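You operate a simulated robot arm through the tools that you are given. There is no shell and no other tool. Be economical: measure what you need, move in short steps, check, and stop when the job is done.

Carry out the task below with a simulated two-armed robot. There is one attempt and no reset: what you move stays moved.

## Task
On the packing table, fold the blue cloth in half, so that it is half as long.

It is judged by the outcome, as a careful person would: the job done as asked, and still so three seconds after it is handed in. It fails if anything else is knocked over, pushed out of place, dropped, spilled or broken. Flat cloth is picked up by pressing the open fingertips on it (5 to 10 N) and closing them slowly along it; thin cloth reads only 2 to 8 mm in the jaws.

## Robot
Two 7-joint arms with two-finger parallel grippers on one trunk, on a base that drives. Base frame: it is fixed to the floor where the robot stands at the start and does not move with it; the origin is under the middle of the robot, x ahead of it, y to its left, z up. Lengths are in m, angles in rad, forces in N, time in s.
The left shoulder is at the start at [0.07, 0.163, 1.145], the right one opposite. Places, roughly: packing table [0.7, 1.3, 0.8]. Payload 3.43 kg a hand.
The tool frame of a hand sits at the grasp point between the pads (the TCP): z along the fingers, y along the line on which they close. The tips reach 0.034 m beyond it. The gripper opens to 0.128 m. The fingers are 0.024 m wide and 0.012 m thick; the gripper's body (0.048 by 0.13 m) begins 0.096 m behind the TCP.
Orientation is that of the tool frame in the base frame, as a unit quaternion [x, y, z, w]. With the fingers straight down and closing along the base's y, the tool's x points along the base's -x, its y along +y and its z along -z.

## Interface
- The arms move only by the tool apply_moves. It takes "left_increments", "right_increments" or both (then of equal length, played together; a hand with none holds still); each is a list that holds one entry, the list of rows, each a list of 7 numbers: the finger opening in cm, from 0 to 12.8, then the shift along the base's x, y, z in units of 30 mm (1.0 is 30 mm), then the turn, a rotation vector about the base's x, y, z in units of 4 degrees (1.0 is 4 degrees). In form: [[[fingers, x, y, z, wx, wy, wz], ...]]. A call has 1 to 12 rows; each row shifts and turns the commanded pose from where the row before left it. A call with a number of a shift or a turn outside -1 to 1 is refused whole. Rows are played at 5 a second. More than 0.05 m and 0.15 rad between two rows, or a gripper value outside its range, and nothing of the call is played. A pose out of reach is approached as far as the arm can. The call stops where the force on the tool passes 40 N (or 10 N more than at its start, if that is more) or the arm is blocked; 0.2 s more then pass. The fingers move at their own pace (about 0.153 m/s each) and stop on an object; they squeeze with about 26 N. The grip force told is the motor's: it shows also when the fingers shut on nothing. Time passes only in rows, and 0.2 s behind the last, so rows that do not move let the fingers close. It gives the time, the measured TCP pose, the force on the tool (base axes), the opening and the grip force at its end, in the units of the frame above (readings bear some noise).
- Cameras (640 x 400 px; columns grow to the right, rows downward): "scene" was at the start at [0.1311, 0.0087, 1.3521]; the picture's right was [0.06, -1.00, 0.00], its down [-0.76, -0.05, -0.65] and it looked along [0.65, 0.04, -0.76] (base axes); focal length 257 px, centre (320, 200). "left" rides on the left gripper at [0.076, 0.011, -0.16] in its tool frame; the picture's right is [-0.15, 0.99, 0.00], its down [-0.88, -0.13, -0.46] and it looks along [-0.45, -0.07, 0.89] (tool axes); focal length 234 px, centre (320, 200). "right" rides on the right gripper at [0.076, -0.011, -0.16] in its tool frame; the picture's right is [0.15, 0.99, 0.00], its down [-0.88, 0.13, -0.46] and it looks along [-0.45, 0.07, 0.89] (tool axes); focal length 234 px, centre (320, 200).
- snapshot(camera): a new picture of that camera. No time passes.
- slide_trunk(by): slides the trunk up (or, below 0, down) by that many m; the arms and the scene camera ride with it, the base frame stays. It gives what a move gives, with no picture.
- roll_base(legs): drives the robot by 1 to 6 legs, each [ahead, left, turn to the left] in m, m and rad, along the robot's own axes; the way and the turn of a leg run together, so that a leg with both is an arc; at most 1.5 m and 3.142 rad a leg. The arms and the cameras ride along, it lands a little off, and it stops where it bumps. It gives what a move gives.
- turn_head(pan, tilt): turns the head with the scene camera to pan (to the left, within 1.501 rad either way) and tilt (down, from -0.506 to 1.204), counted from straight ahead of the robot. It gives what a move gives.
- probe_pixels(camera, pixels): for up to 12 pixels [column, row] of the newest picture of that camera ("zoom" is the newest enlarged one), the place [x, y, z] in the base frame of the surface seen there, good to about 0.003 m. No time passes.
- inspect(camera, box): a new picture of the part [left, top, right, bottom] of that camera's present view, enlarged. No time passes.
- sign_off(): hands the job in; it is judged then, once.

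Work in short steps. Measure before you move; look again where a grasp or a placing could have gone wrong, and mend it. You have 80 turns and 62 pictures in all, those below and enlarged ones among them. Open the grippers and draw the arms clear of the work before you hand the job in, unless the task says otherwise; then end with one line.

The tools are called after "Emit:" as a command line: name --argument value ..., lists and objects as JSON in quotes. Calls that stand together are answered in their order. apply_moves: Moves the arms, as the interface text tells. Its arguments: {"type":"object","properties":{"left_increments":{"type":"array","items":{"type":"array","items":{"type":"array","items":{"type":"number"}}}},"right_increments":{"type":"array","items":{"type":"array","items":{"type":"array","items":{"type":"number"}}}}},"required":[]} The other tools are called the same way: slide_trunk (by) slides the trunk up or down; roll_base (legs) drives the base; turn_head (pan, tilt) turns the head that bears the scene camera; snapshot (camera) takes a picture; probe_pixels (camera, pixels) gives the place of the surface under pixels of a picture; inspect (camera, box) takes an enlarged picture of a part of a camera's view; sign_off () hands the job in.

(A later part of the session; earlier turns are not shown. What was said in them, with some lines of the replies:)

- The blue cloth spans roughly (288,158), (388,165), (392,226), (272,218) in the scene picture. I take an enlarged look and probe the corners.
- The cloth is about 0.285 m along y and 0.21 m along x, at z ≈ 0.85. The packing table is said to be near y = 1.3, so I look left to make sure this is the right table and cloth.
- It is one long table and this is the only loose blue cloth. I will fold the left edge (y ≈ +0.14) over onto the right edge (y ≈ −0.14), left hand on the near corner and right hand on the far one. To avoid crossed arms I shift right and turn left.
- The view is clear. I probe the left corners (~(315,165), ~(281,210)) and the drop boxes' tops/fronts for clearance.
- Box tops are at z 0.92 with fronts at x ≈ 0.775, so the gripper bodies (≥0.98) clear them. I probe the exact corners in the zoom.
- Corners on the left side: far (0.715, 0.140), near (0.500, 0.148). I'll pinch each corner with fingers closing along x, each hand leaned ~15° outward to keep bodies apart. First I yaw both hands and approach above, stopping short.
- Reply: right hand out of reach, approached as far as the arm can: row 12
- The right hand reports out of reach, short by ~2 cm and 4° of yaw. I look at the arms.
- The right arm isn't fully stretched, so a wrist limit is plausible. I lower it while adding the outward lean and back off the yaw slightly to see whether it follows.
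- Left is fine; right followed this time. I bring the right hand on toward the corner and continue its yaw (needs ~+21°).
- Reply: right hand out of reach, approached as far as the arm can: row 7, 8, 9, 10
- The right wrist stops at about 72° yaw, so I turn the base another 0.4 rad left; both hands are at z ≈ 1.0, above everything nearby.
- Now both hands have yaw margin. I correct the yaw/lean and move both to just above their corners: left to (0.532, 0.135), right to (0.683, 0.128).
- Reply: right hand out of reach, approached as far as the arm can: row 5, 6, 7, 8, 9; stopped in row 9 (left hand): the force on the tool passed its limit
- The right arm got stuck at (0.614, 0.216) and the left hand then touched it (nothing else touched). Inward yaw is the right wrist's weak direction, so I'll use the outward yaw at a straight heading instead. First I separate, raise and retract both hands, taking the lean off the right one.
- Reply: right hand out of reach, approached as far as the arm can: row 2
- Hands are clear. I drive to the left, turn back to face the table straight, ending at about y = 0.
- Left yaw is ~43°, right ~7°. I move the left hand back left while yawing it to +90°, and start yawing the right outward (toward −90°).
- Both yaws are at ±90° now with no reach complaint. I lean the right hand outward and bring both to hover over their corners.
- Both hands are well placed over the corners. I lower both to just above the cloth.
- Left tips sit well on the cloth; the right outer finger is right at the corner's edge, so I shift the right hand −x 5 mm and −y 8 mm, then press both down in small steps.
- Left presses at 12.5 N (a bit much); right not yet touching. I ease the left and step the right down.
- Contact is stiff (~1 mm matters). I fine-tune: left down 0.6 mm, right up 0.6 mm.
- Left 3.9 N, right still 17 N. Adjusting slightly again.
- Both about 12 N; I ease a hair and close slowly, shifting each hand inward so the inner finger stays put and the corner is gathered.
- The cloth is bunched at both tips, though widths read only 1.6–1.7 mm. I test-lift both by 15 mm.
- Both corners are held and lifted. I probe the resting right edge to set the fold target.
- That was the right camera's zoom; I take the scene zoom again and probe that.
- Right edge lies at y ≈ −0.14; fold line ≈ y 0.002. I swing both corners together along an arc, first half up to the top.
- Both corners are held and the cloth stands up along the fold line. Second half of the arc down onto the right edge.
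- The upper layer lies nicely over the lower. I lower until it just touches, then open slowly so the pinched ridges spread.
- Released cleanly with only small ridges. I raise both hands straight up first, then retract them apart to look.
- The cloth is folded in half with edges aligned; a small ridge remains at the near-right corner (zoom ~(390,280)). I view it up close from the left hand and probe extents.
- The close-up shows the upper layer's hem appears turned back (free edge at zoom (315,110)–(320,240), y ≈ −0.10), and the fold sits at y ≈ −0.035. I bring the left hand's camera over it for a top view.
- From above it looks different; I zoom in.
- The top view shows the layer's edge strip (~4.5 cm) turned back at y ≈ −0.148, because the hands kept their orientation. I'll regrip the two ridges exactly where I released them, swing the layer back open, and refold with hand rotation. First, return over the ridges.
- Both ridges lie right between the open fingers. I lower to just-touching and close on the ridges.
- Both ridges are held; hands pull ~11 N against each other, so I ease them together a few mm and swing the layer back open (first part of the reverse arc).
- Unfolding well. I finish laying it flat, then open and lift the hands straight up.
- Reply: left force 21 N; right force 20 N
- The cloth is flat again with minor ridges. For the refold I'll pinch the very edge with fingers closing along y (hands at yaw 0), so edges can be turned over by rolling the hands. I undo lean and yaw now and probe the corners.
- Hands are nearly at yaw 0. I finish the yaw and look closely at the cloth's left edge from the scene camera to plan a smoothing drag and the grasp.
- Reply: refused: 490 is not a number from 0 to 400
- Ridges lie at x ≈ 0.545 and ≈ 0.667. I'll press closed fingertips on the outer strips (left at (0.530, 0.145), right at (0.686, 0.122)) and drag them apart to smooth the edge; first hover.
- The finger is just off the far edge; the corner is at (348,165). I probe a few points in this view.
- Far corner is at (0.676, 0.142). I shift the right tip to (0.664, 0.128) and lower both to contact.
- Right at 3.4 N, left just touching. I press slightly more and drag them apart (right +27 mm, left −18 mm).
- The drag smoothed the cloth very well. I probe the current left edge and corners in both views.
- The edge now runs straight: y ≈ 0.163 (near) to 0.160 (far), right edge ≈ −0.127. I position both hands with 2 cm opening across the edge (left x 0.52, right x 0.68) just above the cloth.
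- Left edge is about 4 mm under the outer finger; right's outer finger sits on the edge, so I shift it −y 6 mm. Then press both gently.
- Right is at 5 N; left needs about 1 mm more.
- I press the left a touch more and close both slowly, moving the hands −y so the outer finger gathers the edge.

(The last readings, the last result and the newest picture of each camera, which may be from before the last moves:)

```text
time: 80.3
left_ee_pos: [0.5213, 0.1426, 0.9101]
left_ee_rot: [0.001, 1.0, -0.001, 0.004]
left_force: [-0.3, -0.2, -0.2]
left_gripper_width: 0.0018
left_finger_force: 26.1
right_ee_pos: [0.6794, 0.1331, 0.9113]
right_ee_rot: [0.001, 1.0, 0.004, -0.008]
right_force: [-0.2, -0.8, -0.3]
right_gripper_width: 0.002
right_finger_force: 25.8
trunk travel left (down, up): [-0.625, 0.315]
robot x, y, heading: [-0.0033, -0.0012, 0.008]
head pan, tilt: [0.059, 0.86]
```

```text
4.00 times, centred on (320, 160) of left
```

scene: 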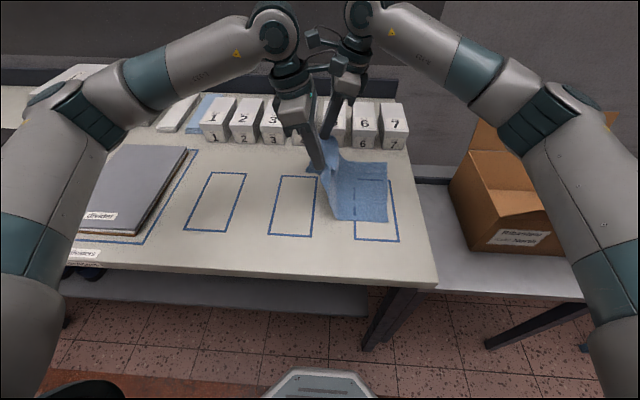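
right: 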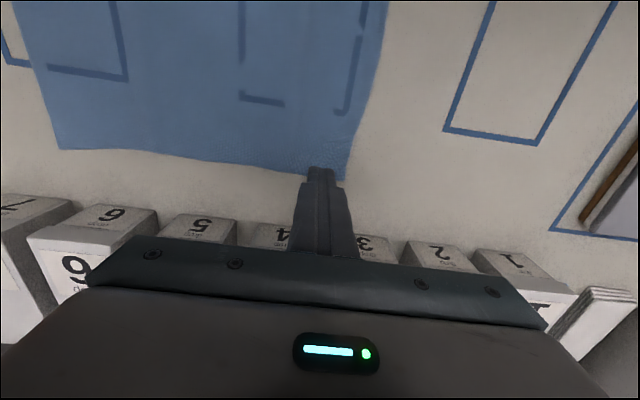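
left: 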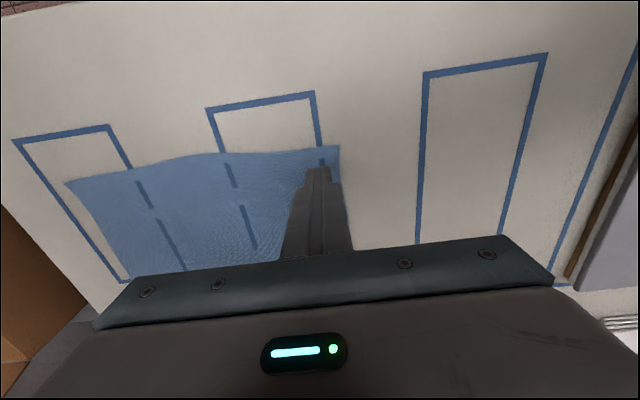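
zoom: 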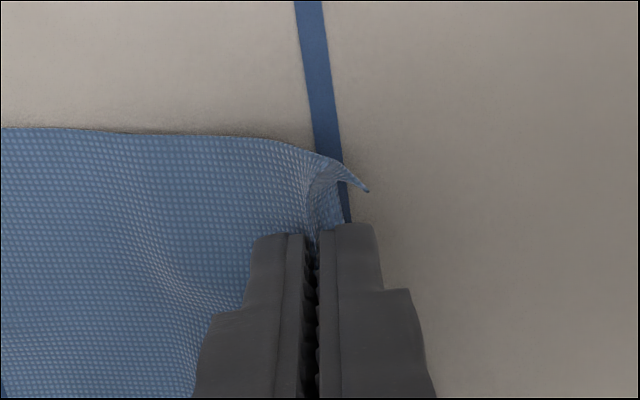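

Both edges are gripped. First half of the arc again (fold line ≈ y 0.017).

Emit:
apply_moves --left_increments '[[[0, 0, -0.1, 0.16, 0, 0, 0], [0, 0, -0.21, 0.46, 0, 0, 0], [0, 0, -0.21, 0.46, 0, 0, 0], [0, 0, -0.34, 0.4, 0, 0, 0], [0, 0, -0.34, 0.4, 0, 0, 0], [0, 0, -0.44, 0.305, 0, 0, 0], [0, 0, -0.44, 0.305, 0, 0, 0], [0, 0, -0.51, 0.19, 0, 0, 0], [0, 0, -0.51, 0.19, 0, 0, 0], [0, 0, -0.55, 0.065, 0, 0, 0], [0, 0, -0.55, 0.065, 0, 0, 0]]]' --right_increments '[[[0, 0, -0.1, 0.16, 0, 0, 0], [0, 0, -0.21, 0.46, 0, 0, 0], [0, 0, -0.21, 0.46, 0, 0, 0], [0, 0, -0.34, 0.4, 0, 0, 0], [0, 0, -0.34, 0.4, 0, 0, 0], [0, 0, -0.44, 0.305, 0, 0, 0], [0, 0, -0.44, 0.305, 0, 0, 0], [0, 0, -0.51, 0.19, 0, 0, 0], [0, 0, -0.51, 0.19, 0, 0, 0], [0, 0, -0.55, 0.065, 0, 0, 0], [0, 0, -0.55, 0.065, 0, 0, 0]]]'

Emit:
snapshot --camera "scene"

```text
time: 82.8
left_ee_pos: [0.5203, 0.0145, 1.0002]
left_ee_rot: [-0.001, 1.0, 0.0, 0.003]
left_force: [-0.5, -0.4, -0.7]
left_gripper_width: 0.0017
left_finger_force: 25.6
right_ee_pos: [0.6783, 0.0063, 0.9988]
right_ee_rot: [0.001, 1.0, 0.005, -0.007]
right_force: [-0.6, -0.1, -0.5]
right_gripper_width: 0.0017
right_finger_force: 26.1
trunk travel left (down, up): [-0.625, 0.315]
robot x, y, heading: [-0.0046, -0.0018, 0.003]
head pan, tilt: [0.059, 0.86]
```

```text
14 pictures are left
```

scene: 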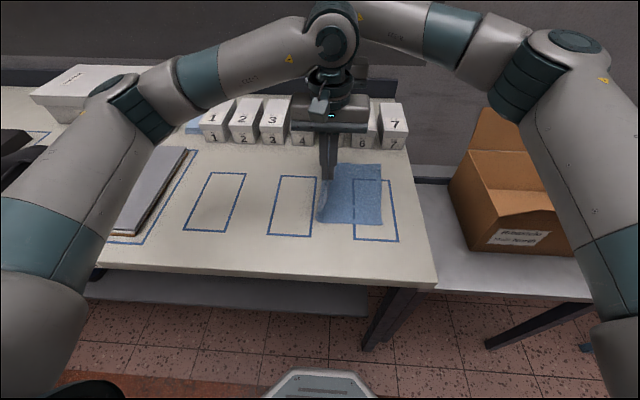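

Standing up along the fold. Second half now, rolling both hands 32° about x so the edge turns over.

Emit:
apply_moves --left_increments '[[[0, 0, -0.62, -0.065, 1, 0, 0], [0, 0, -0.62, -0.065, 1, 0, 0], [0, 0, -0.58, -0.19, 1, 0, 0], [0, 0, -0.58, -0.19, 1, 0, 0], [0, 0, -0.51, -0.32, 1, 0, 0], [0, 0, -0.51, -0.32, 1, 0, 0], [0, 0, -0.41, -0.43, 1, 0, 0], [0, 0, -0.41, -0.43, 1, 0, 0], [0, 0, -0.21, -0.5, 0, 0, 0], [0, 0, -0.21, -0.5, 0, 0, 0], [0, 0, 0, 0, 0, 0, 0]]]' --right_increments '[[[0, 0, -0.62, -0.065, 1, 0, 0], [0, 0, -0.62, -0.065, 1, 0, 0], [0, 0, -0.58, -0.19, 1, 0, 0], [0, 0, -0.58, -0.19, 1, 0, 0], [0, 0, -0.51, -0.32, 1, 0, 0], [0, 0, -0.51, -0.32, 1, 0, 0], [0, 0, -0.41, -0.43, 1, 0, 0], [0, 0, -0.41, -0.43, 1, 0, 0], [0, 0, -0.21, -0.5, 0, 0, 0], [0, 0, -0.21, -0.5, 0, 0, 0], [0, 0, 0, 0, 0, 0, 0]]]'

Emit:
inspect --camera "scene" --box '[280, 110, 440, 240]'

```text
time: 85.2
left_ee_pos: [0.5198, -0.1244, 0.91]
left_ee_rot: [0.001, 0.962, 0.275, 0.004]
left_force: [0.8, 1.1, -0.8]
left_gripper_width: 0.0022
left_finger_force: 26.1
right_ee_pos: [0.6791, -0.1303, 0.9098]
right_ee_rot: [-0.002, 0.96, 0.279, -0.007]
right_force: [-0.1, -0.5, -0.4]
right_gripper_width: 0.0021
right_finger_force: 26.0
trunk travel left (down, up): [-0.625, 0.315]
robot x, y, heading: [-0.0038, 0.0018, 0.006]
head pan, tilt: [0.059, 0.86]
```

```text
3.08 times, centred on (360, 175) of scene
```

zoom: 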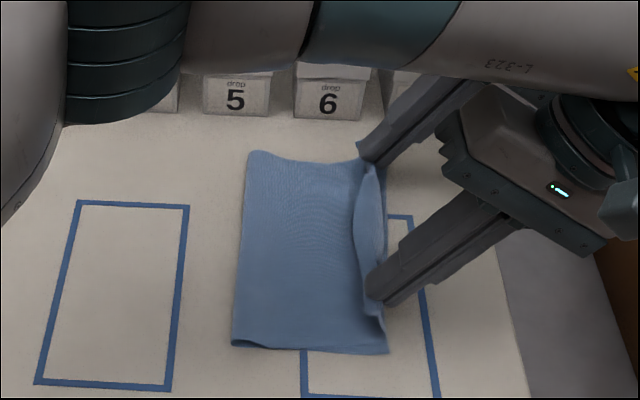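

Excellent: the edge is nearly turned over and the layers align. I lower, open slightly, and draw the fingers back out along their own axis (−y and up).

Emit:
apply_moves --left_increments '[[[0, 0, 0, -0.25, 0, 0, 0], [0, 0, 0, -0.27, 0, 0, 0], [0, 0, 0, 0, 0, 0, 0], [0.7, 0, 0, 0, 0, 0, 0], [1.4, 0, 0, 0, 0, 0, 0], [1.6, 0, 0, 0, 0, 0, 0], [1.6, 0, -0.15, 0.24, 0, 0, 0], [1.6, 0, -0.25, 0.4, 0, 0, 0], [1.6, 0, -0.4, 0.64, 0, 0, 0], [1.6, 0, -0.4, 0.64, 0, 0, 0], [1.6, 0, -0.3, 0.8, 0, 0, 0], [1.6, 0, 0, 0.9, 0, 0, 0]]]' --right_increments '[[[0, 0, 0, -0.25, 0, 0, 0], [0, 0, 0, -0.27, 0, 0, 0], [0, 0, 0, 0, 0, 0, 0], [0.7, 0, 0, 0, 0, 0, 0], [1.4, 0, 0, 0, 0, 0, 0], [1.6, 0, 0, 0, 0, 0, 0], [1.6, 0, -0.15, 0.24, 0, 0, 0], [1.6, 0, -0.25, 0.4, 0, 0, 0], [1.6, 0, -0.4, 0.64, 0, 0, 0], [1.6, 0, -0.4, 0.64, 0, 0, 0], [1.6, 0, -0.3, 0.8, 0, 0, 0], [1.6, 0, 0, 0.9, 0, 0, 0]]]'

Emit:
inspect --camera "scene" --box '[320, 130, 440, 240]'

```text
time: 87.8
left_ee_pos: [0.5166, -0.1615, 1.0039]
left_ee_rot: [0.002, 0.962, 0.274, 0.004]
left_force: [0.1, 0.6, 0.1]
left_gripper_width: 0.016
left_finger_force: 0.0
left hand out of reach, approached as far as the arm can: row 11
right_ee_pos: [0.6807, -0.1766, 1.0053]
right_ee_rot: [-0.002, 0.96, 0.279, -0.007]
right_force: [0.1, 0.6, -0.1]
right_gripper_width: 0.016
right_finger_force: 0.0
trunk travel left (down, up): [-0.625, 0.315]
robot x, y, heading: [-0.0018, -0.0018, 0.007]
head pan, tilt: [0.059, 0.86]
```

```text
3.64 times, centred on (380, 185) of scene
```

zoom: 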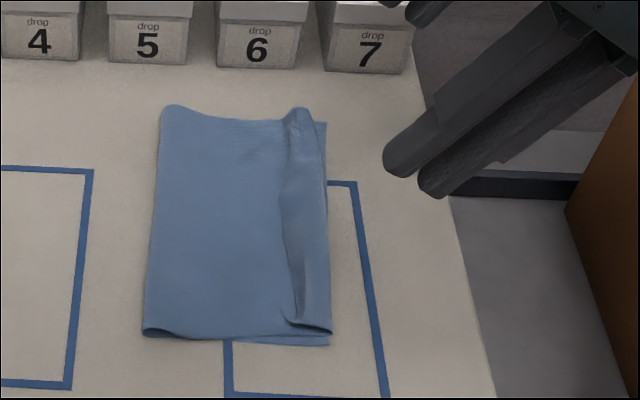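

A narrow hem (~2–3 cm) is still turned back along the right side. I probe it, then drag it outward with pressed fingertips.

Emit:
probe_pixels --camera "zoom" --pixels '[[160, 112], [147, 328], [153, 220], [300, 115], [288, 180], [295, 260], [298, 320], [327, 325], [326, 260], [324, 180], [321, 130], [326, 342]]'

```text
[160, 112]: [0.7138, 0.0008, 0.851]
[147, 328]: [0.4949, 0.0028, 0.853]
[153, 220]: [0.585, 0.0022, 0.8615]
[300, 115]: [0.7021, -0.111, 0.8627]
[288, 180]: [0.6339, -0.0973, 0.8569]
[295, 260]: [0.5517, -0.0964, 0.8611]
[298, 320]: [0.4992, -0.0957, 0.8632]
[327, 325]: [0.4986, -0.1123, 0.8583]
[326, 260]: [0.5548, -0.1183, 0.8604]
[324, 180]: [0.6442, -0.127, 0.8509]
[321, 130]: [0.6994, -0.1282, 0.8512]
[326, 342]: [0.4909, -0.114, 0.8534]
```

Crease at y ≈ −0.115, hem's free edge at y ≈ −0.096 and standing ~8 mm up; fold line at y ≈ 0.002. I right the hands and place closed fingertips just inside the hem (y ≈ −0.072), to sweep it over outward.

Emit:
apply_moves --left_increments '[[[0, 0, 0.37, 0, -1, 0, 0], [0, 0, 0.37, 0, -1, 0, 0], [0, 0, 0.37, 0, -1, 0, 0], [0, 0, 0.37, 0, -1, 0, 0], [0, 0, 0.37, 0, -1, 0, 0], [0, 0, 0.37, 0, -1, 0, 0], [0, 0, 0.37, 0, -1, 0, 0], [0, 0, 0.37, 0, -1, 0, 0], [0, 0, 0, -0.95, 0, 0, 0], [0, 0, 0, -0.95, 0, 0, 0], [0, 0, 0, -0.9, 0, 0, 0], [0, 0, 0, 0, 0, 0, 0]]]' --right_increments '[[[0, 0, 0.43, 0, -1, 0, 0], [0, 0, 0.43, 0, -1, 0, 0], [0, 0, 0.43, 0, -1, 0, 0], [0, 0, 0.43, 0, -1, 0, 0], [0, 0, 0.43, 0, -1, 0, 0], [0, 0, 0.43, 0, -1, 0, 0], [0, 0, 0.43, 0, -1, 0, 0], [0, 0, 0.43, 0, -1, 0, 0], [0, 0, 0, -0.95, 0, 0, 0], [0, 0, 0, -0.95, 0, 0, 0], [0, 0, 0, -0.9, 0, 0, 0], [0, 0, 0, 0, 0, 0, 0]]]'

Emit:
inspect --camera "left" --box '[160, 80, 400, 230]'

```text
time: 90.3
left_ee_pos: [0.5182, -0.0742, 0.9179]
left_ee_rot: [0.0, 1.0, -0.001, 0.003]
left_force: [0.5, 0.2, 0.1]
left_gripper_width: 0.0002
left_finger_force: 26.2
right_ee_pos: [0.6791, -0.0716, 0.92]
right_ee_rot: [-0.001, 1.0, 0.003, -0.007]
right_force: [0.0, 0.1, -0.2]
right_gripper_width: 0.0
right_finger_force: 26.0
trunk travel left (down, up): [-0.625, 0.315]
robot x, y, heading: [-0.0035, -0.0027, 0.008]
head pan, tilt: [0.059, 0.86]
```

```text
2.67 times, centred on (280, 155) of left
```

zoom: 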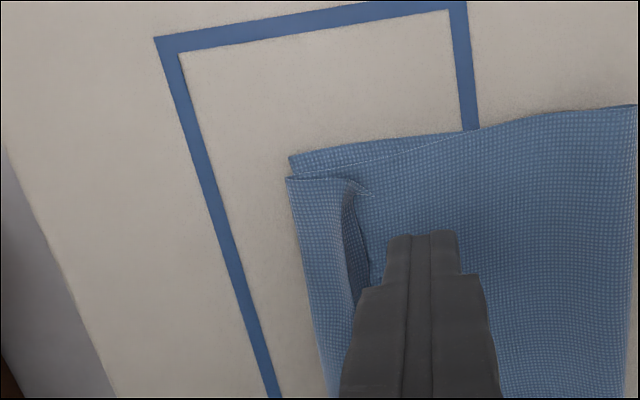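

The hem stands partly open toward the finger, ideal for a sweep. I lower to ~2 mm above the layers and sweep −y by 60 mm.

Emit:
apply_moves --left_increments '[[[0, 0, 0, -0.5, 0, 0, 0], [0, 0, 0, -0.43, 0, 0, 0], [0, 0, -0.25, 0, 0, 0, 0], [0, 0, -0.25, 0, 0, 0, 0], [0, 0, -0.25, 0, 0, 0, 0], [0, 0, -0.25, 0, 0, 0, 0], [0, 0, -0.25, 0, 0, 0, 0], [0, 0, -0.25, 0, 0, 0, 0], [0, 0, -0.25, 0, 0, 0, 0], [0, 0, -0.25, 0, 0, 0, 0], [0, 0, 0, 0, 0, 0, 0]]]' --right_increments '[[[0, 0, 0, -0.5, 0, 0, 0], [0, 0, 0, -0.48, 0, 0, 0], [0, 0, -0.25, 0, 0, 0, 0], [0, 0, -0.25, 0, 0, 0, 0], [0, 0, -0.25, 0, 0, 0, 0], [0, 0, -0.25, 0, 0, 0, 0], [0, 0, -0.25, 0, 0, 0, 0], [0, 0, -0.25, 0, 0, 0, 0], [0, 0, -0.25, 0, 0, 0, 0], [0, 0, -0.25, 0, 0, 0, 0], [0, 0, 0, 0, 0, 0, 0]]]'

Emit:
inspect --camera "scene" --box '[320, 130, 440, 240]'

```text
time: 92.8
left_ee_pos: [0.5183, -0.1333, 0.8912]
left_ee_rot: [0.0, 1.0, -0.001, 0.003]
left_force: [0.2, 0.1, -0.2]
left_gripper_width: 0.0
left_finger_force: 25.4
right_ee_pos: [0.6785, -0.1329, 0.8883]
right_ee_rot: [0.0, 1.0, 0.003, -0.007]
right_force: [0.1, 0.3, 0.3]
right_gripper_width: 0.0001
right_finger_force: 25.8
trunk travel left (down, up): [-0.625, 0.315]
robot x, y, heading: [-0.0041, 0.0002, 0.008]
head pan, tilt: [0.059, 0.86]
```

```text
3.64 times, centred on (380, 185) of scene
```

zoom: 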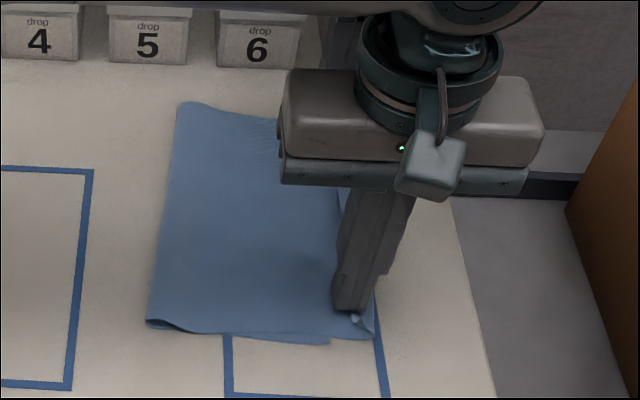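

The hem has gone over at the near side. I lift both hands and look.

Emit:
apply_moves --left_increments '[[[0, 0, 0, 0.5, 0, 0, 0], [0, 0, 0, 0.9, 0, 0, 0], [0, 0, 0, 0.9, 0, 0, 0], [0, 0, 0.5, 0.9, 0, 0, 0], [0, 0, 0.9, 0.4, 0, 0, 0], [0, 0, 0.9, 0, 0, 0, 0], [0, 0, 0.9, 0, 0, 0, 0], [0, 0, 0.9, 0, 0, 0, 0], [0, 0, 0.9, 0, 0, 0, 0]]]' --right_increments '[[[0, 0, 0, 0.5, 0, 0, 0], [0, 0, 0, 0.9, 0, 0, 0], [0, 0, 0, 0.9, 0, 0, 0], [0, 0, 0, 0.9, 0, 0, 0], [0, 0, 0, 0.9, 0, 0, 0], [0, 0, 0, 0.9, 0, 0, 0], [0, -0.5, -0.5, 0, 0, 0, 0], [0, -0.5, -0.5, 0, 0, 0, 0], [0, -0.5, -0.5, 0, 0, 0, 0]]]'

Emit:
inspect --camera "scene" --box '[320, 130, 440, 240]'

Emit:
probe_pixels --camera "zoom" --pixels '[[180, 110], [150, 318], [163, 220], [320, 130], [335, 180], [335, 250], [330, 330], [350, 330], [345, 260], [345, 200]]'

```text
time: 94.8
left_ee_pos: [0.5175, 0.0165, 0.9978]
left_ee_rot: [0.001, 1.0, 0.0, 0.003]
left_force: [0.3, -0.4, 0.0]
left_gripper_width: 0.0
left_finger_force: 26.3
right_ee_pos: [0.6337, -0.1787, 1.0412]
right_ee_rot: [0.001, 1.0, 0.003, -0.008]
right_force: [0.3, -0.3, 0.0]
right_gripper_width: 0.0003
right_finger_force: 25.5
trunk travel left (down, up): [-0.625, 0.315]
robot x, y, heading: [-0.001, -0.0003, 0.002]
head pan, tilt: [0.059, 0.86]
```

```text
3.64 times, centred on (380, 185) of scene
```

zoom: 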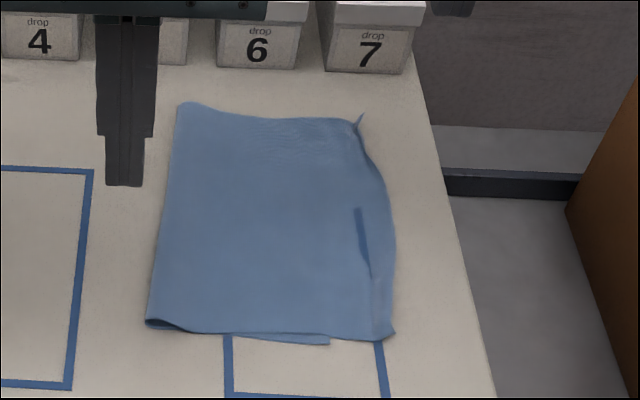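

```text
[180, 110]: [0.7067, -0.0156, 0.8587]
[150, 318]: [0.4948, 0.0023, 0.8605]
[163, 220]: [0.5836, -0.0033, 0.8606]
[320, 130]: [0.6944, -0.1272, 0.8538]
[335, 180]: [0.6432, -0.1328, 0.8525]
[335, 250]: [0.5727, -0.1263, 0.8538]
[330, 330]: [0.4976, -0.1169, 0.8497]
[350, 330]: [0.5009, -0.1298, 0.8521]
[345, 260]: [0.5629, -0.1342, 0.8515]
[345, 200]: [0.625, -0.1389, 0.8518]
```

The hem is fully unrolled, but the top layer now overhangs the lower edge by ~3–4 cm at the right. I'll pull the top layer back +y with fingertips near the fold so the crease rolls over. First hover at y ≈ −0.03/−0.045.

Emit:
apply_moves --left_increments '[[[0, 0, -0.4, 0, 0, 0, 0], [0, 0, -0.4, 0, 0, 0, 0], [0, 0, -0.4, 0, 0, 0, 0], [0, 0, -0.4, 0, 0, 0, 0], [0, 0, 0, 0, 0, 0, 0], [0, 0, 0, -0.9, 0, 0, 0], [0, 0, 0, -0.9, 0, 0, 0], [0, 0, 0, -0.9, 0, 0, 0], [0, 0, 0, -0.7, 0, 0, 0], [0, 0, 0, -0.2, 0, 0, 0], [0, 0, 0, 0, 0, 0, 0]]]' --right_increments '[[[0, 0.34, 0.9, 0, 0, 0, 0], [0, 0.34, 0.9, 0, 0, 0, 0], [0, 0.34, 0.9, 0, 0, 0, 0], [0, 0.34, 0.9, 0, 0, 0, 0], [0, 0.34, 0.87, -0.8, 0, 0, 0], [0, 0, 0, -0.9, 0, 0, 0], [0, 0, 0, -0.9, 0, 0, 0], [0, 0, 0, -0.9, 0, 0, 0], [0, 0, 0, -0.9, 0, 0, 0], [0, 0, 0, -0.6, 0, 0, 0], [0, 0, 0, 0, 0, 0, 0]]]'

```text
time: 97.2
left_ee_pos: [0.5188, -0.0287, 0.8911]
left_ee_rot: [0.0, 1.0, -0.001, 0.003]
left_force: [0.3, -0.1, 0.3]
left_gripper_width: 0.0
left_finger_force: 26.2
right_ee_pos: [0.6846, -0.0425, 0.8893]
right_ee_rot: [0.0, 1.0, 0.003, -0.007]
right_force: [-0.2, -0.6, 0.1]
right_gripper_width: 0.0002
right_finger_force: 26.0
trunk travel left (down, up): [-0.625, 0.315]
robot x, y, heading: [0.0021, 0.0028, 0.007]
head pan, tilt: [0.059, 0.86]
```

Now a light press (≈1–2 mm lower) and a slow +y drag of 36 mm.

Emit:
apply_moves --left_increments '[[[0, 0, 0, -0.08, 0, 0, 0], [0, 0, 0, -0.03, 0, 0, 0], [0, 0, 0.2, 0, 0, 0, 0], [0, 0, 0.2, 0, 0, 0, 0], [0, 0, 0.2, 0, 0, 0, 0], [0, 0, 0.2, 0, 0, 0, 0], [0, 0, 0.2, 0, 0, 0, 0], [0, 0, 0.2, 0, 0, 0, 0], [0, 0, 0, 0, 0, 0, 0]]]' --right_increments '[[[0, 0, 0, -0.05, 0, 0, 0], [0, 0, 0, -0.02, 0, 0, 0], [0, 0, 0.2, 0, 0, 0, 0], [0, 0, 0.2, 0, 0, 0, 0], [0, 0, 0.2, 0, 0, 0, 0], [0, 0, 0.2, 0, 0, 0, 0], [0, 0, 0.2, 0, 0, 0, 0], [0, 0, 0.2, 0, 0, 0, 0], [0, 0, 0, 0, 0, 0, 0]]]'

Emit:
inspect --camera "scene" --box '[310, 130, 430, 240]'

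```text
time: 99.2
left_ee_pos: [0.5183, 0.0064, 0.888]
left_ee_rot: [0.0, 1.0, -0.001, 0.004]
left_force: [0.6, 0.0, 0.6]
left_gripper_width: 0.0001
left_finger_force: 25.6
right_ee_pos: [0.6847, -0.0093, 0.8869]
right_ee_rot: [0.0, 1.0, 0.004, -0.007]
right_force: [-0.4, 0.3, -0.2]
right_gripper_width: 0.0003
right_finger_force: 25.8
trunk travel left (down, up): [-0.625, 0.315]
robot x, y, heading: [-0.0015, 0.0034, 0.014]
head pan, tilt: [0.059, 0.86]
```

```text
3.64 times, centred on (370, 185) of scene
```

zoom: 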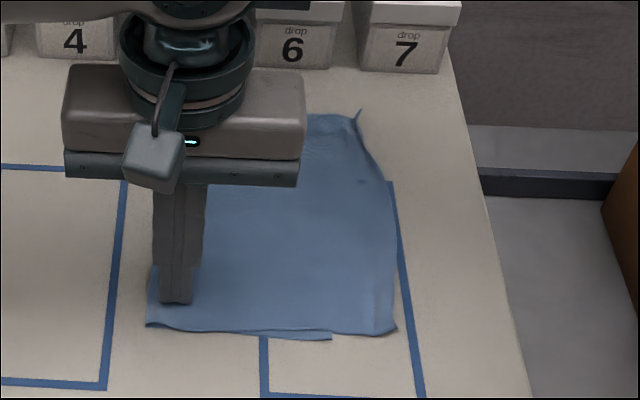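

The whole cloth slid +y together, so the ~4 cm overhang remains. But gripping the top layer by its free edge (now pointing −y) and re-laying it keeps its orientation, so no hem will form. I raise both hands and hover over the right edge.

Emit:
apply_moves --left_increments '[[[0, 0, 0, 0.6, 0, 0, 0], [0, 0, 0, 0.9, 0, 0, 0], [2.0, 0, -0.6, 0.3, 0, 0, 0], [2.0, 0, -0.9, 0, 0, 0, 0], [2.0, 0, -0.9, 0, 0, 0, 0], [2.0, 0, -0.9, 0, 0, 0, 0], [2.0, 0, -0.9, 0, 0, 0, 0], [2.0, 0, -0.4, 0, 0, 0, 0], [2.0, 0, 0, 0, 0, 0, 0]]]' --right_increments '[[[0, 0, 0, 0.6, 0, 0, 0], [0, 0, 0, 0.9, 0, 0, 0], [2.0, 0, -0.6, 0.3, 0, 0, 0], [2.0, 0, -0.9, 0, 0, 0, 0], [2.0, 0, -0.9, 0, 0, 0, 0], [2.0, 0, -0.8, 0, 0, 0, 0], [2.0, 0, -0.5, 0, 0, 0, 0], [2.0, 0, 0, 0, 0, 0, 0], [2.0, 0, 0, 0, 0, 0, 0]]]'

Emit:
snapshot --camera "right"

Emit:
snapshot --camera "left"

```text
time: 101.2
left_ee_pos: [0.5206, -0.1321, 0.9423]
left_ee_rot: [0.0, 1.0, -0.001, 0.004]
left_force: [-0.6, 0.1, -0.4]
left_gripper_width: 0.0199
left_finger_force: 0.1
right_ee_pos: [0.6837, -0.1196, 0.943]
right_ee_rot: [0.0, 1.0, 0.004, -0.007]
right_force: [-0.3, -0.3, 0.6]
right_gripper_width: 0.0199
right_finger_force: 0.1
trunk travel left (down, up): [-0.625, 0.315]
robot x, y, heading: [-0.0015, 0.0031, 0.01]
head pan, tilt: [0.059, 0.86]
```

```text
7 pictures are left
```

right: 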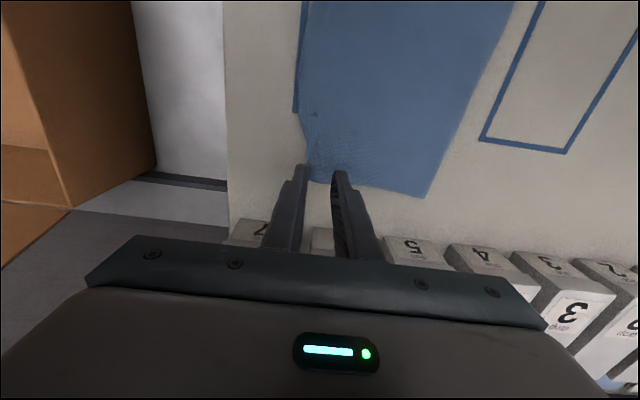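

```text
6 pictures are left
```

left: 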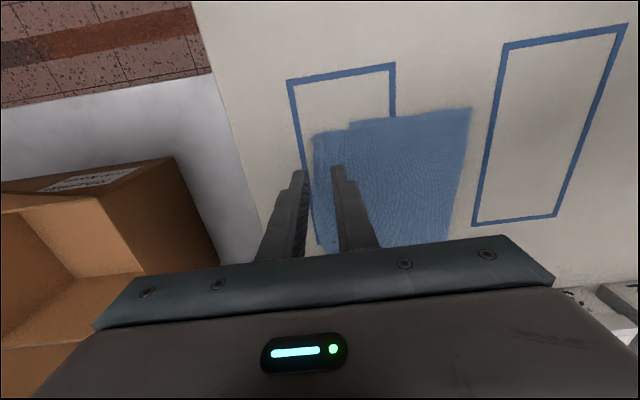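

I probe top edge, bottom-layer corner and fold in both views.

Emit:
probe_pixels --camera "left" --pixels '[[317, 136], [316, 160], [317, 190], [352, 126], [470, 110], [463, 160], [322, 225]]'

Emit:
probe_pixels --camera "right" --pixels '[[312, 176], [305, 140], [301, 115], [309, 60], [426, 194], [445, 150], [320, 182], [370, 185]]'

```text
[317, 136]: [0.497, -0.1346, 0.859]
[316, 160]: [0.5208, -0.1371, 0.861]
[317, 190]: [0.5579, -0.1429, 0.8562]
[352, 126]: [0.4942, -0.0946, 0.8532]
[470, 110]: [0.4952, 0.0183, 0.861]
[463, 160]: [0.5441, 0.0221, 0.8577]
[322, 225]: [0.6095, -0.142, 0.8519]
```

```text
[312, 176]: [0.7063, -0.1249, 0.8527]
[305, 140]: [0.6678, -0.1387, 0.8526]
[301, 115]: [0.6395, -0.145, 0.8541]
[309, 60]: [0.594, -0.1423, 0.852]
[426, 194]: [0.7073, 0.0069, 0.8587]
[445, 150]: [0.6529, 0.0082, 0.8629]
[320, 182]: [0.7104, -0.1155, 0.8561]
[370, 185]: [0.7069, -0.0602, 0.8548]
```

Top edge: y ≈ −0.137; bottom edge ≈ −0.095 near; so the top edge must come back ~4 cm. I lower both hands with 2 cm opening onto the top layer's edge and press lightly.

Emit:
apply_moves --left_increments '[[[2.0, -0.28, 0.27, 0, 0, 0, 0], [2.0, 0, 0, -0.9, 0, 0, 0], [2.0, 0, 0, -0.85, 0, 0, 0], [2.0, 0, 0, -0.13, 0, 0, 0], [2.0, 0, 0, -0.05, 0, 0, 0], [2.0, 0, 0, 0, 0, 0, 0]]]' --right_increments '[[[2.0, -0.39, -0.18, 0, 0, 0, 0], [2.0, 0, 0, -0.9, 0, 0, 0], [2.0, 0, 0, -0.85, 0, 0, 0], [2.0, 0, 0, -0.1, 0, 0, 0], [2.0, 0, 0, -0.04, 0, 0, 0], [2.0, 0, 0, 0, 0, 0, 0]]]'

```text
time: 102.5
left_ee_pos: [0.5114, -0.1237, 0.8856]
left_ee_rot: [0.0, 1.0, -0.003, 0.006]
left_force: [4.8, -0.4, 23.0]
left_gripper_width: 0.02
left_finger_force: 0.1
right_ee_pos: [0.6726, -0.1259, 0.8869]
right_ee_rot: [0.0, 1.0, 0.003, -0.006]
right_force: [-0.2, 0.0, 1.8]
right_gripper_width: 0.0197
right_finger_force: 0.0
trunk travel left (down, up): [-0.625, 0.315]
robot x, y, heading: [-0.0039, -0.0011, 0.01]
head pan, tilt: [0.059, 0.86]
```

Left is at 23 N (too hard), right 1.8 N; I trim both and close slowly while moving +y so the outer finger gathers the edge.

Emit:
apply_moves --left_increments '[[[2.0, 0, 0, 0.05, 0, 0, 0], [2.0, 0, 0, 0, 0, 0, 0], [1.7, 0, 0.05, 0, 0, 0, 0], [1.4, 0, 0.05, 0, 0, 0, 0], [1.1, 0, 0.05, 0, 0, 0, 0], [0.8, 0, 0.05, 0, 0, 0, 0], [0.5, 0, 0.05, 0, 0, 0, 0], [0.2, 0, 0.05, 0, 0, 0, 0], [0, 0, 0, 0, 0, 0, 0], [0, 0, 0, 0, 0, 0, 0]]]' --right_increments '[[[2.0, 0, 0, -0.03, 0, 0, 0], [2.0, 0, 0, 0, 0, 0, 0], [1.7, 0, 0.05, 0, 0, 0, 0], [1.4, 0, 0.05, 0, 0, 0, 0], [1.1, 0, 0.05, 0, 0, 0, 0], [0.8, 0, 0.05, 0, 0, 0, 0], [0.5, 0, 0.05, 0, 0, 0, 0], [0.2, 0, 0.05, 0, 0, 0, 0], [0, 0, 0, 0, 0, 0, 0], [0, 0, 0, 0, 0, 0, 0]]]'

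Emit:
apply_moves --left_increments '[[[0, 0, 0, 0.3, 0, 0, 0], [0, 0, 0, 0.6, 0, 0, 0], [0, 0, 0.1, 0.6, 0, 0, 0], [0, 0, 0, 0, 0, 0, 0]]]' --right_increments '[[[0, 0, 0, 0.3, 0, 0, 0], [0, 0, 0, 0.6, 0, 0, 0], [0, 0, 0.1, 0.6, 0, 0, 0], [0, 0, 0, 0, 0, 0, 0]]]'

Emit:
inspect --camera "scene" --box '[300, 110, 440, 240]'

```text
time: 104.8
left_ee_pos: [0.5101, -0.1164, 0.8856]
left_ee_rot: [0.0, 1.0, -0.001, 0.005]
left_force: [1.3, -0.5, -1.3]
left_gripper_width: 0.0019
left_finger_force: 26.3
right_ee_pos: [0.6716, -0.1165, 0.8863]
right_ee_rot: [0.002, 1.0, 0.003, -0.006]
right_force: [-0.9, -3.8, 17.9]
right_gripper_width: 0.0018
right_finger_force: 25.7
trunk travel left (down, up): [-0.625, 0.315]
robot x, y, heading: [-0.0054, 0.0022, 0.009]
head pan, tilt: [0.059, 0.86]
```

```text
time: 105.8
left_ee_pos: [0.5121, -0.1131, 0.9291]
left_ee_rot: [0.0, 1.0, 0.0, 0.003]
left_force: [0.7, 0.8, 0.1]
left_gripper_width: 0.0015
left_finger_force: 26.1
right_ee_pos: [0.6725, -0.1134, 0.9302]
right_ee_rot: [0.0, 1.0, 0.004, -0.008]
right_force: [-0.4, 0.3, 0.1]
right_gripper_width: 0.0018
right_finger_force: 26.3
trunk travel left (down, up): [-0.625, 0.315]
robot x, y, heading: [-0.0032, -0.002, 0.008]
head pan, tilt: [0.059, 0.86]
```

```text
3.08 times, centred on (370, 175) of scene
```

zoom: 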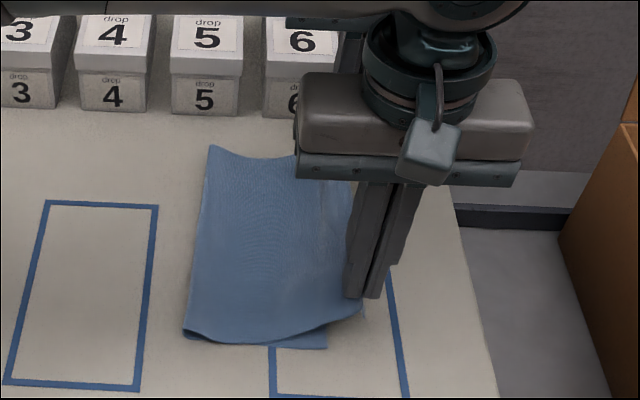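

Gripped well. I raise the layer up and past the crease to y ≈ +0.09 so the crease rolls ~2 cm to +y.

Emit:
apply_moves --left_increments '[[[0, 0, 0.615, 0.5, 0, 0, 0], [0, 0, 0.615, 0.5, 0, 0, 0], [0, 0, 0.615, 0.5, 0, 0, 0], [0, 0, 0.615, 0.4, 0, 0, 0], [0, 0, 0.615, 0.3, 0, 0, 0], [0, 0, 0.615, 0.2, 0, 0, 0], [0, 0, 0.615, 0.1, 0, 0, 0], [0, 0, 0.615, 0, 0, 0, 0], [0, 0, 0.615, -0.2, 0, 0, 0], [0, 0, 0.615, -0.2, 0, 0, 0], [0, 0, 0.615, -0.25, 0, 0, 0], [0, 0, 0, 0, 0, 0, 0]]]' --right_increments '[[[0, 0, 0.615, 0.5, 0, 0, 0], [0, 0, 0.615, 0.5, 0, 0, 0], [0, 0, 0.615, 0.5, 0, 0, 0], [0, 0, 0.615, 0.4, 0, 0, 0], [0, 0, 0.615, 0.3, 0, 0, 0], [0, 0, 0.615, 0.2, 0, 0, 0], [0, 0, 0.615, 0.1, 0, 0, 0], [0, 0, 0.615, 0, 0, 0, 0], [0, 0, 0.615, -0.2, 0, 0, 0], [0, 0, 0.615, -0.2, 0, 0, 0], [0, 0, 0.615, -0.25, 0, 0, 0], [0, 0, 0, 0, 0, 0, 0]]]'

Emit:
inspect --camera "scene" --box '[280, 110, 420, 240]'

Emit:
probe_pixels --camera "zoom" --pixels '[[380, 345], [400, 250], [400, 180], [300, 340], [260, 330], [385, 300]]'

```text
time: 108.3
left_ee_pos: [0.5105, 0.089, 0.9853]
left_ee_rot: [0.0, 1.0, -0.001, 0.003]
left_force: [0.9, 0.2, 0.1]
left_gripper_width: 0.0018
left_finger_force: 25.9
right_ee_pos: [0.6745, 0.0892, 0.9822]
right_ee_rot: [0.001, 1.0, 0.004, -0.007]
right_force: [-0.4, -0.6, -0.1]
right_gripper_width: 0.0017
right_finger_force: 26.1
trunk travel left (down, up): [-0.625, 0.315]
robot x, y, heading: [-0.0047, -0.0001, 0.009]
head pan, tilt: [0.059, 0.86]
```

```text
3.08 times, centred on (350, 175) of scene
```

zoom: 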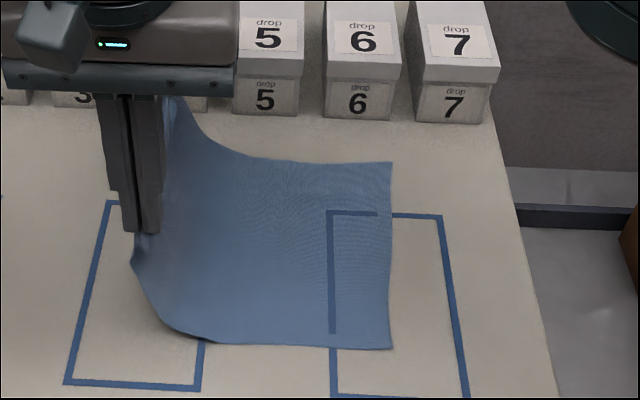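

```text
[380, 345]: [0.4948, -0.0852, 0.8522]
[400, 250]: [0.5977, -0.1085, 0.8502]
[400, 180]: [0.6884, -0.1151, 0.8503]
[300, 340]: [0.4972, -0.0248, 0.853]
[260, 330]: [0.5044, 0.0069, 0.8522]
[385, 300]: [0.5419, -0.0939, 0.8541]
```

Bottom edge: near −0.093, far −0.108. I lay the top layer back along a slacker arc, ending with tips at y ≈ −0.075 (near) / −0.087 (far).

Emit:
apply_moves --left_increments '[[[0, 0, -0.6, 0.03, 0, 0, 0], [0, 0, -0.9, 0.07, 0, 0, 0], [0, 0, -0.9, -0.13, 0, 0, 0], [0, 0, -0.85, -0.33, 0, 0, 0], [0, 0, -0.36, -0.26, 0, 0, 0], [0, 0, -0.36, -0.27, 0, 0, 0], [0, 0, -0.28, -0.35, 0, 0, 0], [0, 0, -0.29, -0.35, 0, 0, 0], [0, 0, -0.23, -0.36, 0, 0, 0], [0, 0, -0.24, -0.37, 0, 0, 0], [0, 0, -0.25, -0.33, 0, 0, 0], [0, 0, -0.25, -0.34, 0, 0, 0]]]' --right_increments '[[[0, 0, -0.6, 0.03, 0, 0, 0], [0, 0, -0.9, 0.07, 0, 0, 0], [0, 0, -0.9, -0.13, 0, 0, 0], [0, 0, -0.85, -0.33, 0, 0, 0], [0, 0, -0.36, -0.26, 0, 0, 0], [0, 0, -0.36, -0.27, 0, 0, 0], [0, 0, -0.28, -0.35, 0, 0, 0], [0, 0, -0.29, -0.35, 0, 0, 0], [0, 0, -0.33, -0.36, 0, 0, 0], [0, 0, -0.34, -0.37, 0, 0, 0], [0, 0, -0.35, -0.31, 0, 0, 0], [0, 0, -0.35, -0.31, 0, 0, 0]]]'

Emit:
inspect --camera "scene" --box '[290, 120, 430, 240]'

Emit:
probe_pixels --camera "zoom" --pixels '[[170, 180], [160, 250], [150, 320], [200, 140], [340, 340], [320, 330], [360, 300]]'

```text
time: 111.0
left_ee_pos: [0.5105, -0.0774, 0.8953]
left_ee_rot: [0.0, 1.0, -0.001, 0.004]
left_force: [1.1, -0.1, 0.4]
left_gripper_width: 0.0019
left_finger_force: 26.5
right_ee_pos: [0.6738, -0.0895, 0.8952]
right_ee_rot: [0.001, 1.0, 0.003, -0.009]
right_force: [-2.1, -0.2, 0.9]
right_gripper_width: 0.002
right_finger_force: 25.7
trunk travel left (down, up): [-0.625, 0.315]
robot x, y, heading: [-0.0015, 0.0007, 0.005]
head pan, tilt: [0.059, 0.86]
```

```text
3.33 times, centred on (360, 180) of scene
```

zoom: 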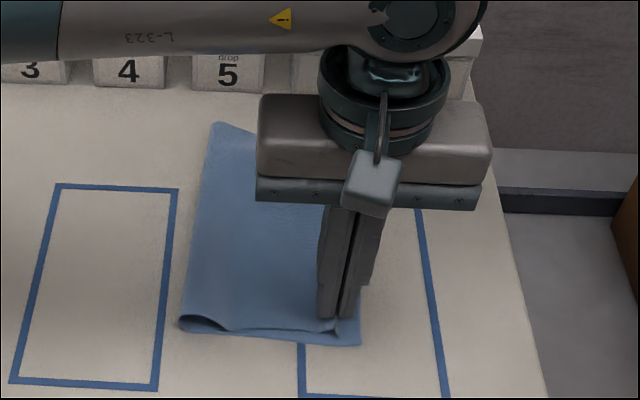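

```text
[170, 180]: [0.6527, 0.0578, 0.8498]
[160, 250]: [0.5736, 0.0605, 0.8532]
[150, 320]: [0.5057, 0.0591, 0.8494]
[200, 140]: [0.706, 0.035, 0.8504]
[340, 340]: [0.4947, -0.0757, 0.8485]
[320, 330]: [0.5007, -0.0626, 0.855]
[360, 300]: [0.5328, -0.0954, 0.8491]
```

The layers now line up. I lower a few mm, open slowly to spread the pinch, and lift straight up, then retract both arms clear.

Emit:
apply_moves --left_increments '[[[0, 0, 0, -0.18, 0, 0, 0], [0, 0, 0, 0, 0, 0, 0], [0.5, 0, 0, 0, 0, 0, 0], [1.0, 0, 0, 0, 0, 0, 0], [1.5, 0, 0, 0, 0, 0, 0], [2.0, 0, 0, 0, 0, 0, 0], [2.4, 0, 0, 0, 0, 0, 0], [2.4, 0, 0, 0.4, 0, 0, 0], [2.4, 0, 0, 0.8, 0, 0, 0], [2.4, 0, 0, 0.9, 0, 0, 0], [2.4, 0, 0, 0.9, 0, 0, 0], [2.4, 0, 0.5, 0.9, 0, 0, 0]]]' --right_increments '[[[0, 0, 0, -0.18, 0, 0, 0], [0, 0, 0, 0, 0, 0, 0], [0.5, 0, 0, 0, 0, 0, 0], [1.0, 0, 0, 0, 0, 0, 0], [1.5, 0, 0, 0, 0, 0, 0], [2.0, 0, 0, 0, 0, 0, 0], [2.4, 0, 0, 0, 0, 0, 0], [2.4, 0, 0, 0.4, 0, 0, 0], [2.4, 0, 0, 0.8, 0, 0, 0], [2.4, 0, 0, 0.9, 0, 0, 0], [2.4, 0, 0, 0.9, 0, 0, 0], [2.4, 0, 0, 0.9, 0, 0, 0]]]'

Emit:
apply_moves --left_increments '[[[2.4, 0, 1, 0.2, 0, 0, 0], [2.4, 0, 1, 0.2, 0, 0, 0], [2.4, 0, 1, 0, 0, 0, 0], [2.4, 0, 1, 0, 0, 0, 0], [2.4, 0, 1, 0, 0, 0, 0], [2.4, 0, 1, 0, 0, 0, 0], [2.4, 0, 1, 0, 0, 0, 0], [2.4, 0, 1, 0, 0, 0, 0], [2.4, 0, 1, 0, 0, 0, 0], [2.4, 0, 0, 0, 0, 0, 0]]]' --right_increments '[[[2.4, 0, 0, 0.9, 0, 0, 0], [2.4, -0.5, -0.6, 0.5, 0, 0, 0], [2.4, -0.8, -0.8, 0, 0, 0, 0], [2.4, -0.8, -0.8, 0, 0, 0, 0], [2.4, -0.8, -0.8, 0, 0, 0, 0], [2.4, -0.8, -0.8, 0, 0, 0, 0], [2.4, -0.8, -0.8, 0, 0, 0, 0], [2.4, -0.5, -0.6, 0, 0, 0, 0], [2.4, 0, 0, 0, 0, 0, 0], [2.4, 0, 0, 0, 0, 0, 0]]]'

Emit:
inspect --camera "scene" --box '[310, 130, 430, 240]'

Emit:
probe_pixels --camera "zoom" --pixels '[[130, 130], [110, 230], [100, 320], [200, 120], [300, 130], [310, 240], [310, 330], [330, 250], [320, 130], [290, 300]]'

```text
time: 113.5
left_ee_pos: [0.5076, -0.0612, 1.0082]
left_ee_rot: [0.0, 1.0, -0.001, 0.003]
left_force: [-1.0, 0.9, 0.0]
left_gripper_width: 0.0243
left_finger_force: 0.0
right_ee_pos: [0.6737, -0.0847, 1.0087]
right_ee_rot: [0.001, 1.0, 0.004, -0.007]
right_force: [0.5, -0.6, -0.6]
right_gripper_width: 0.0242
right_finger_force: 0.1
trunk travel left (down, up): [-0.625, 0.315]
robot x, y, heading: [-0.0031, -0.0052, 0.01]
head pan, tilt: [0.059, 0.86]
```

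```text
time: 115.8
left_ee_pos: [0.5131, 0.2098, 1.019]
left_ee_rot: [0.0, 1.0, -0.001, 0.004]
left_force: [-0.6, -0.7, -0.2]
left_gripper_width: 0.0241
left_finger_force: 0.1
right_ee_pos: [0.5225, -0.2446, 1.0489]
right_ee_rot: [0.001, 1.0, 0.004, -0.007]
right_force: [0.4, 0.2, 0.9]
right_gripper_width: 0.0243
right_finger_force: 0.0
trunk travel left (down, up): [-0.625, 0.315]
robot x, y, heading: [-0.0045, 0.003, 0.012]
head pan, tilt: [0.059, 0.86]
```

```text
3.64 times, centred on (370, 185) of scene
```

zoom: 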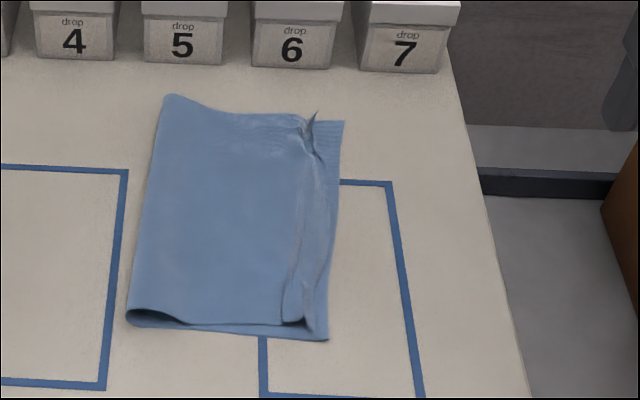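

```text
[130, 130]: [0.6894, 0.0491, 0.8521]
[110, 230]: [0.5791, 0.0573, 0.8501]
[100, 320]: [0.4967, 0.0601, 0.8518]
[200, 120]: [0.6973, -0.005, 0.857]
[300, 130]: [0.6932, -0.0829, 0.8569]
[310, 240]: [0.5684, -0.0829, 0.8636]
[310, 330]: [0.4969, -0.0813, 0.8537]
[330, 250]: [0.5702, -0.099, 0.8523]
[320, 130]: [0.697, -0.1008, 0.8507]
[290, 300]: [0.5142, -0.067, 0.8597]
```

The fold is clean: crease at y ≈ +0.04, edges at ≈ −0.095…−0.108, about 0.14 m long against 0.29 m before. I open the grippers fully and check the whole scene.

Emit:
apply_moves --left_increments '[[[8, -0.5, 0.5, 0.5, 0, 0, 0], [8, -0.5, 0.5, 0.5, 0, 0, 0], [8, 0, 0, 0, 0, 0, 0]]]' --right_increments '[[[8, -0.3, 0, 0.5, 0, 0, 0], [8, -0.3, 0, 0.5, 0, 0, 0], [8, 0, 0, 0, 0, 0, 0]]]'

Emit:
snapshot --camera "scene"

```text
time: 116.5
left_ee_pos: [0.4844, 0.241, 1.0495]
left_ee_rot: [0.0, 1.0, -0.002, 0.003]
left_force: [-0.1, -0.3, 0.2]
left_gripper_width: 0.08
left_finger_force: 0.1
right_ee_pos: [0.5053, -0.2454, 1.0792]
right_ee_rot: [0.0, 1.0, 0.003, -0.008]
right_force: [-0.2, 0.1, -0.5]
right_gripper_width: 0.0802
right_finger_force: 0.1
trunk travel left (down, up): [-0.625, 0.315]
robot x, y, heading: [-0.0018, 0.0009, 0.008]
head pan, tilt: [0.059, 0.86]
```

```text
1 pictures are left
```

scene: 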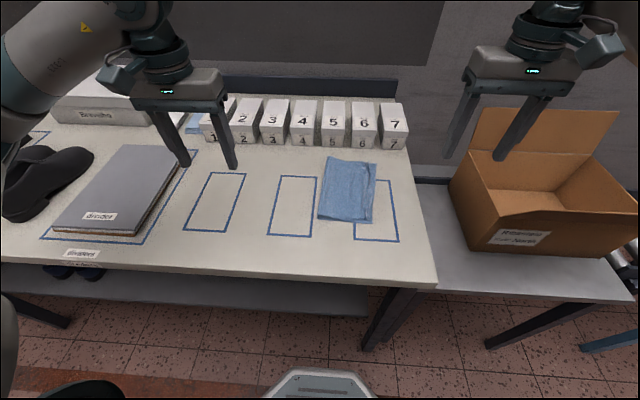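

Everything else is in place, the cloth lies folded in half, and the hands are open and clear. Handing in.

Emit:
sign_off

```text
The job is handed in.
```

The blue cloth is folded in half on the packing table, about 0.14 m long against 0.29 m before; a small ridge remains along the top layer's free edge and far corner, and nothing else was moved.
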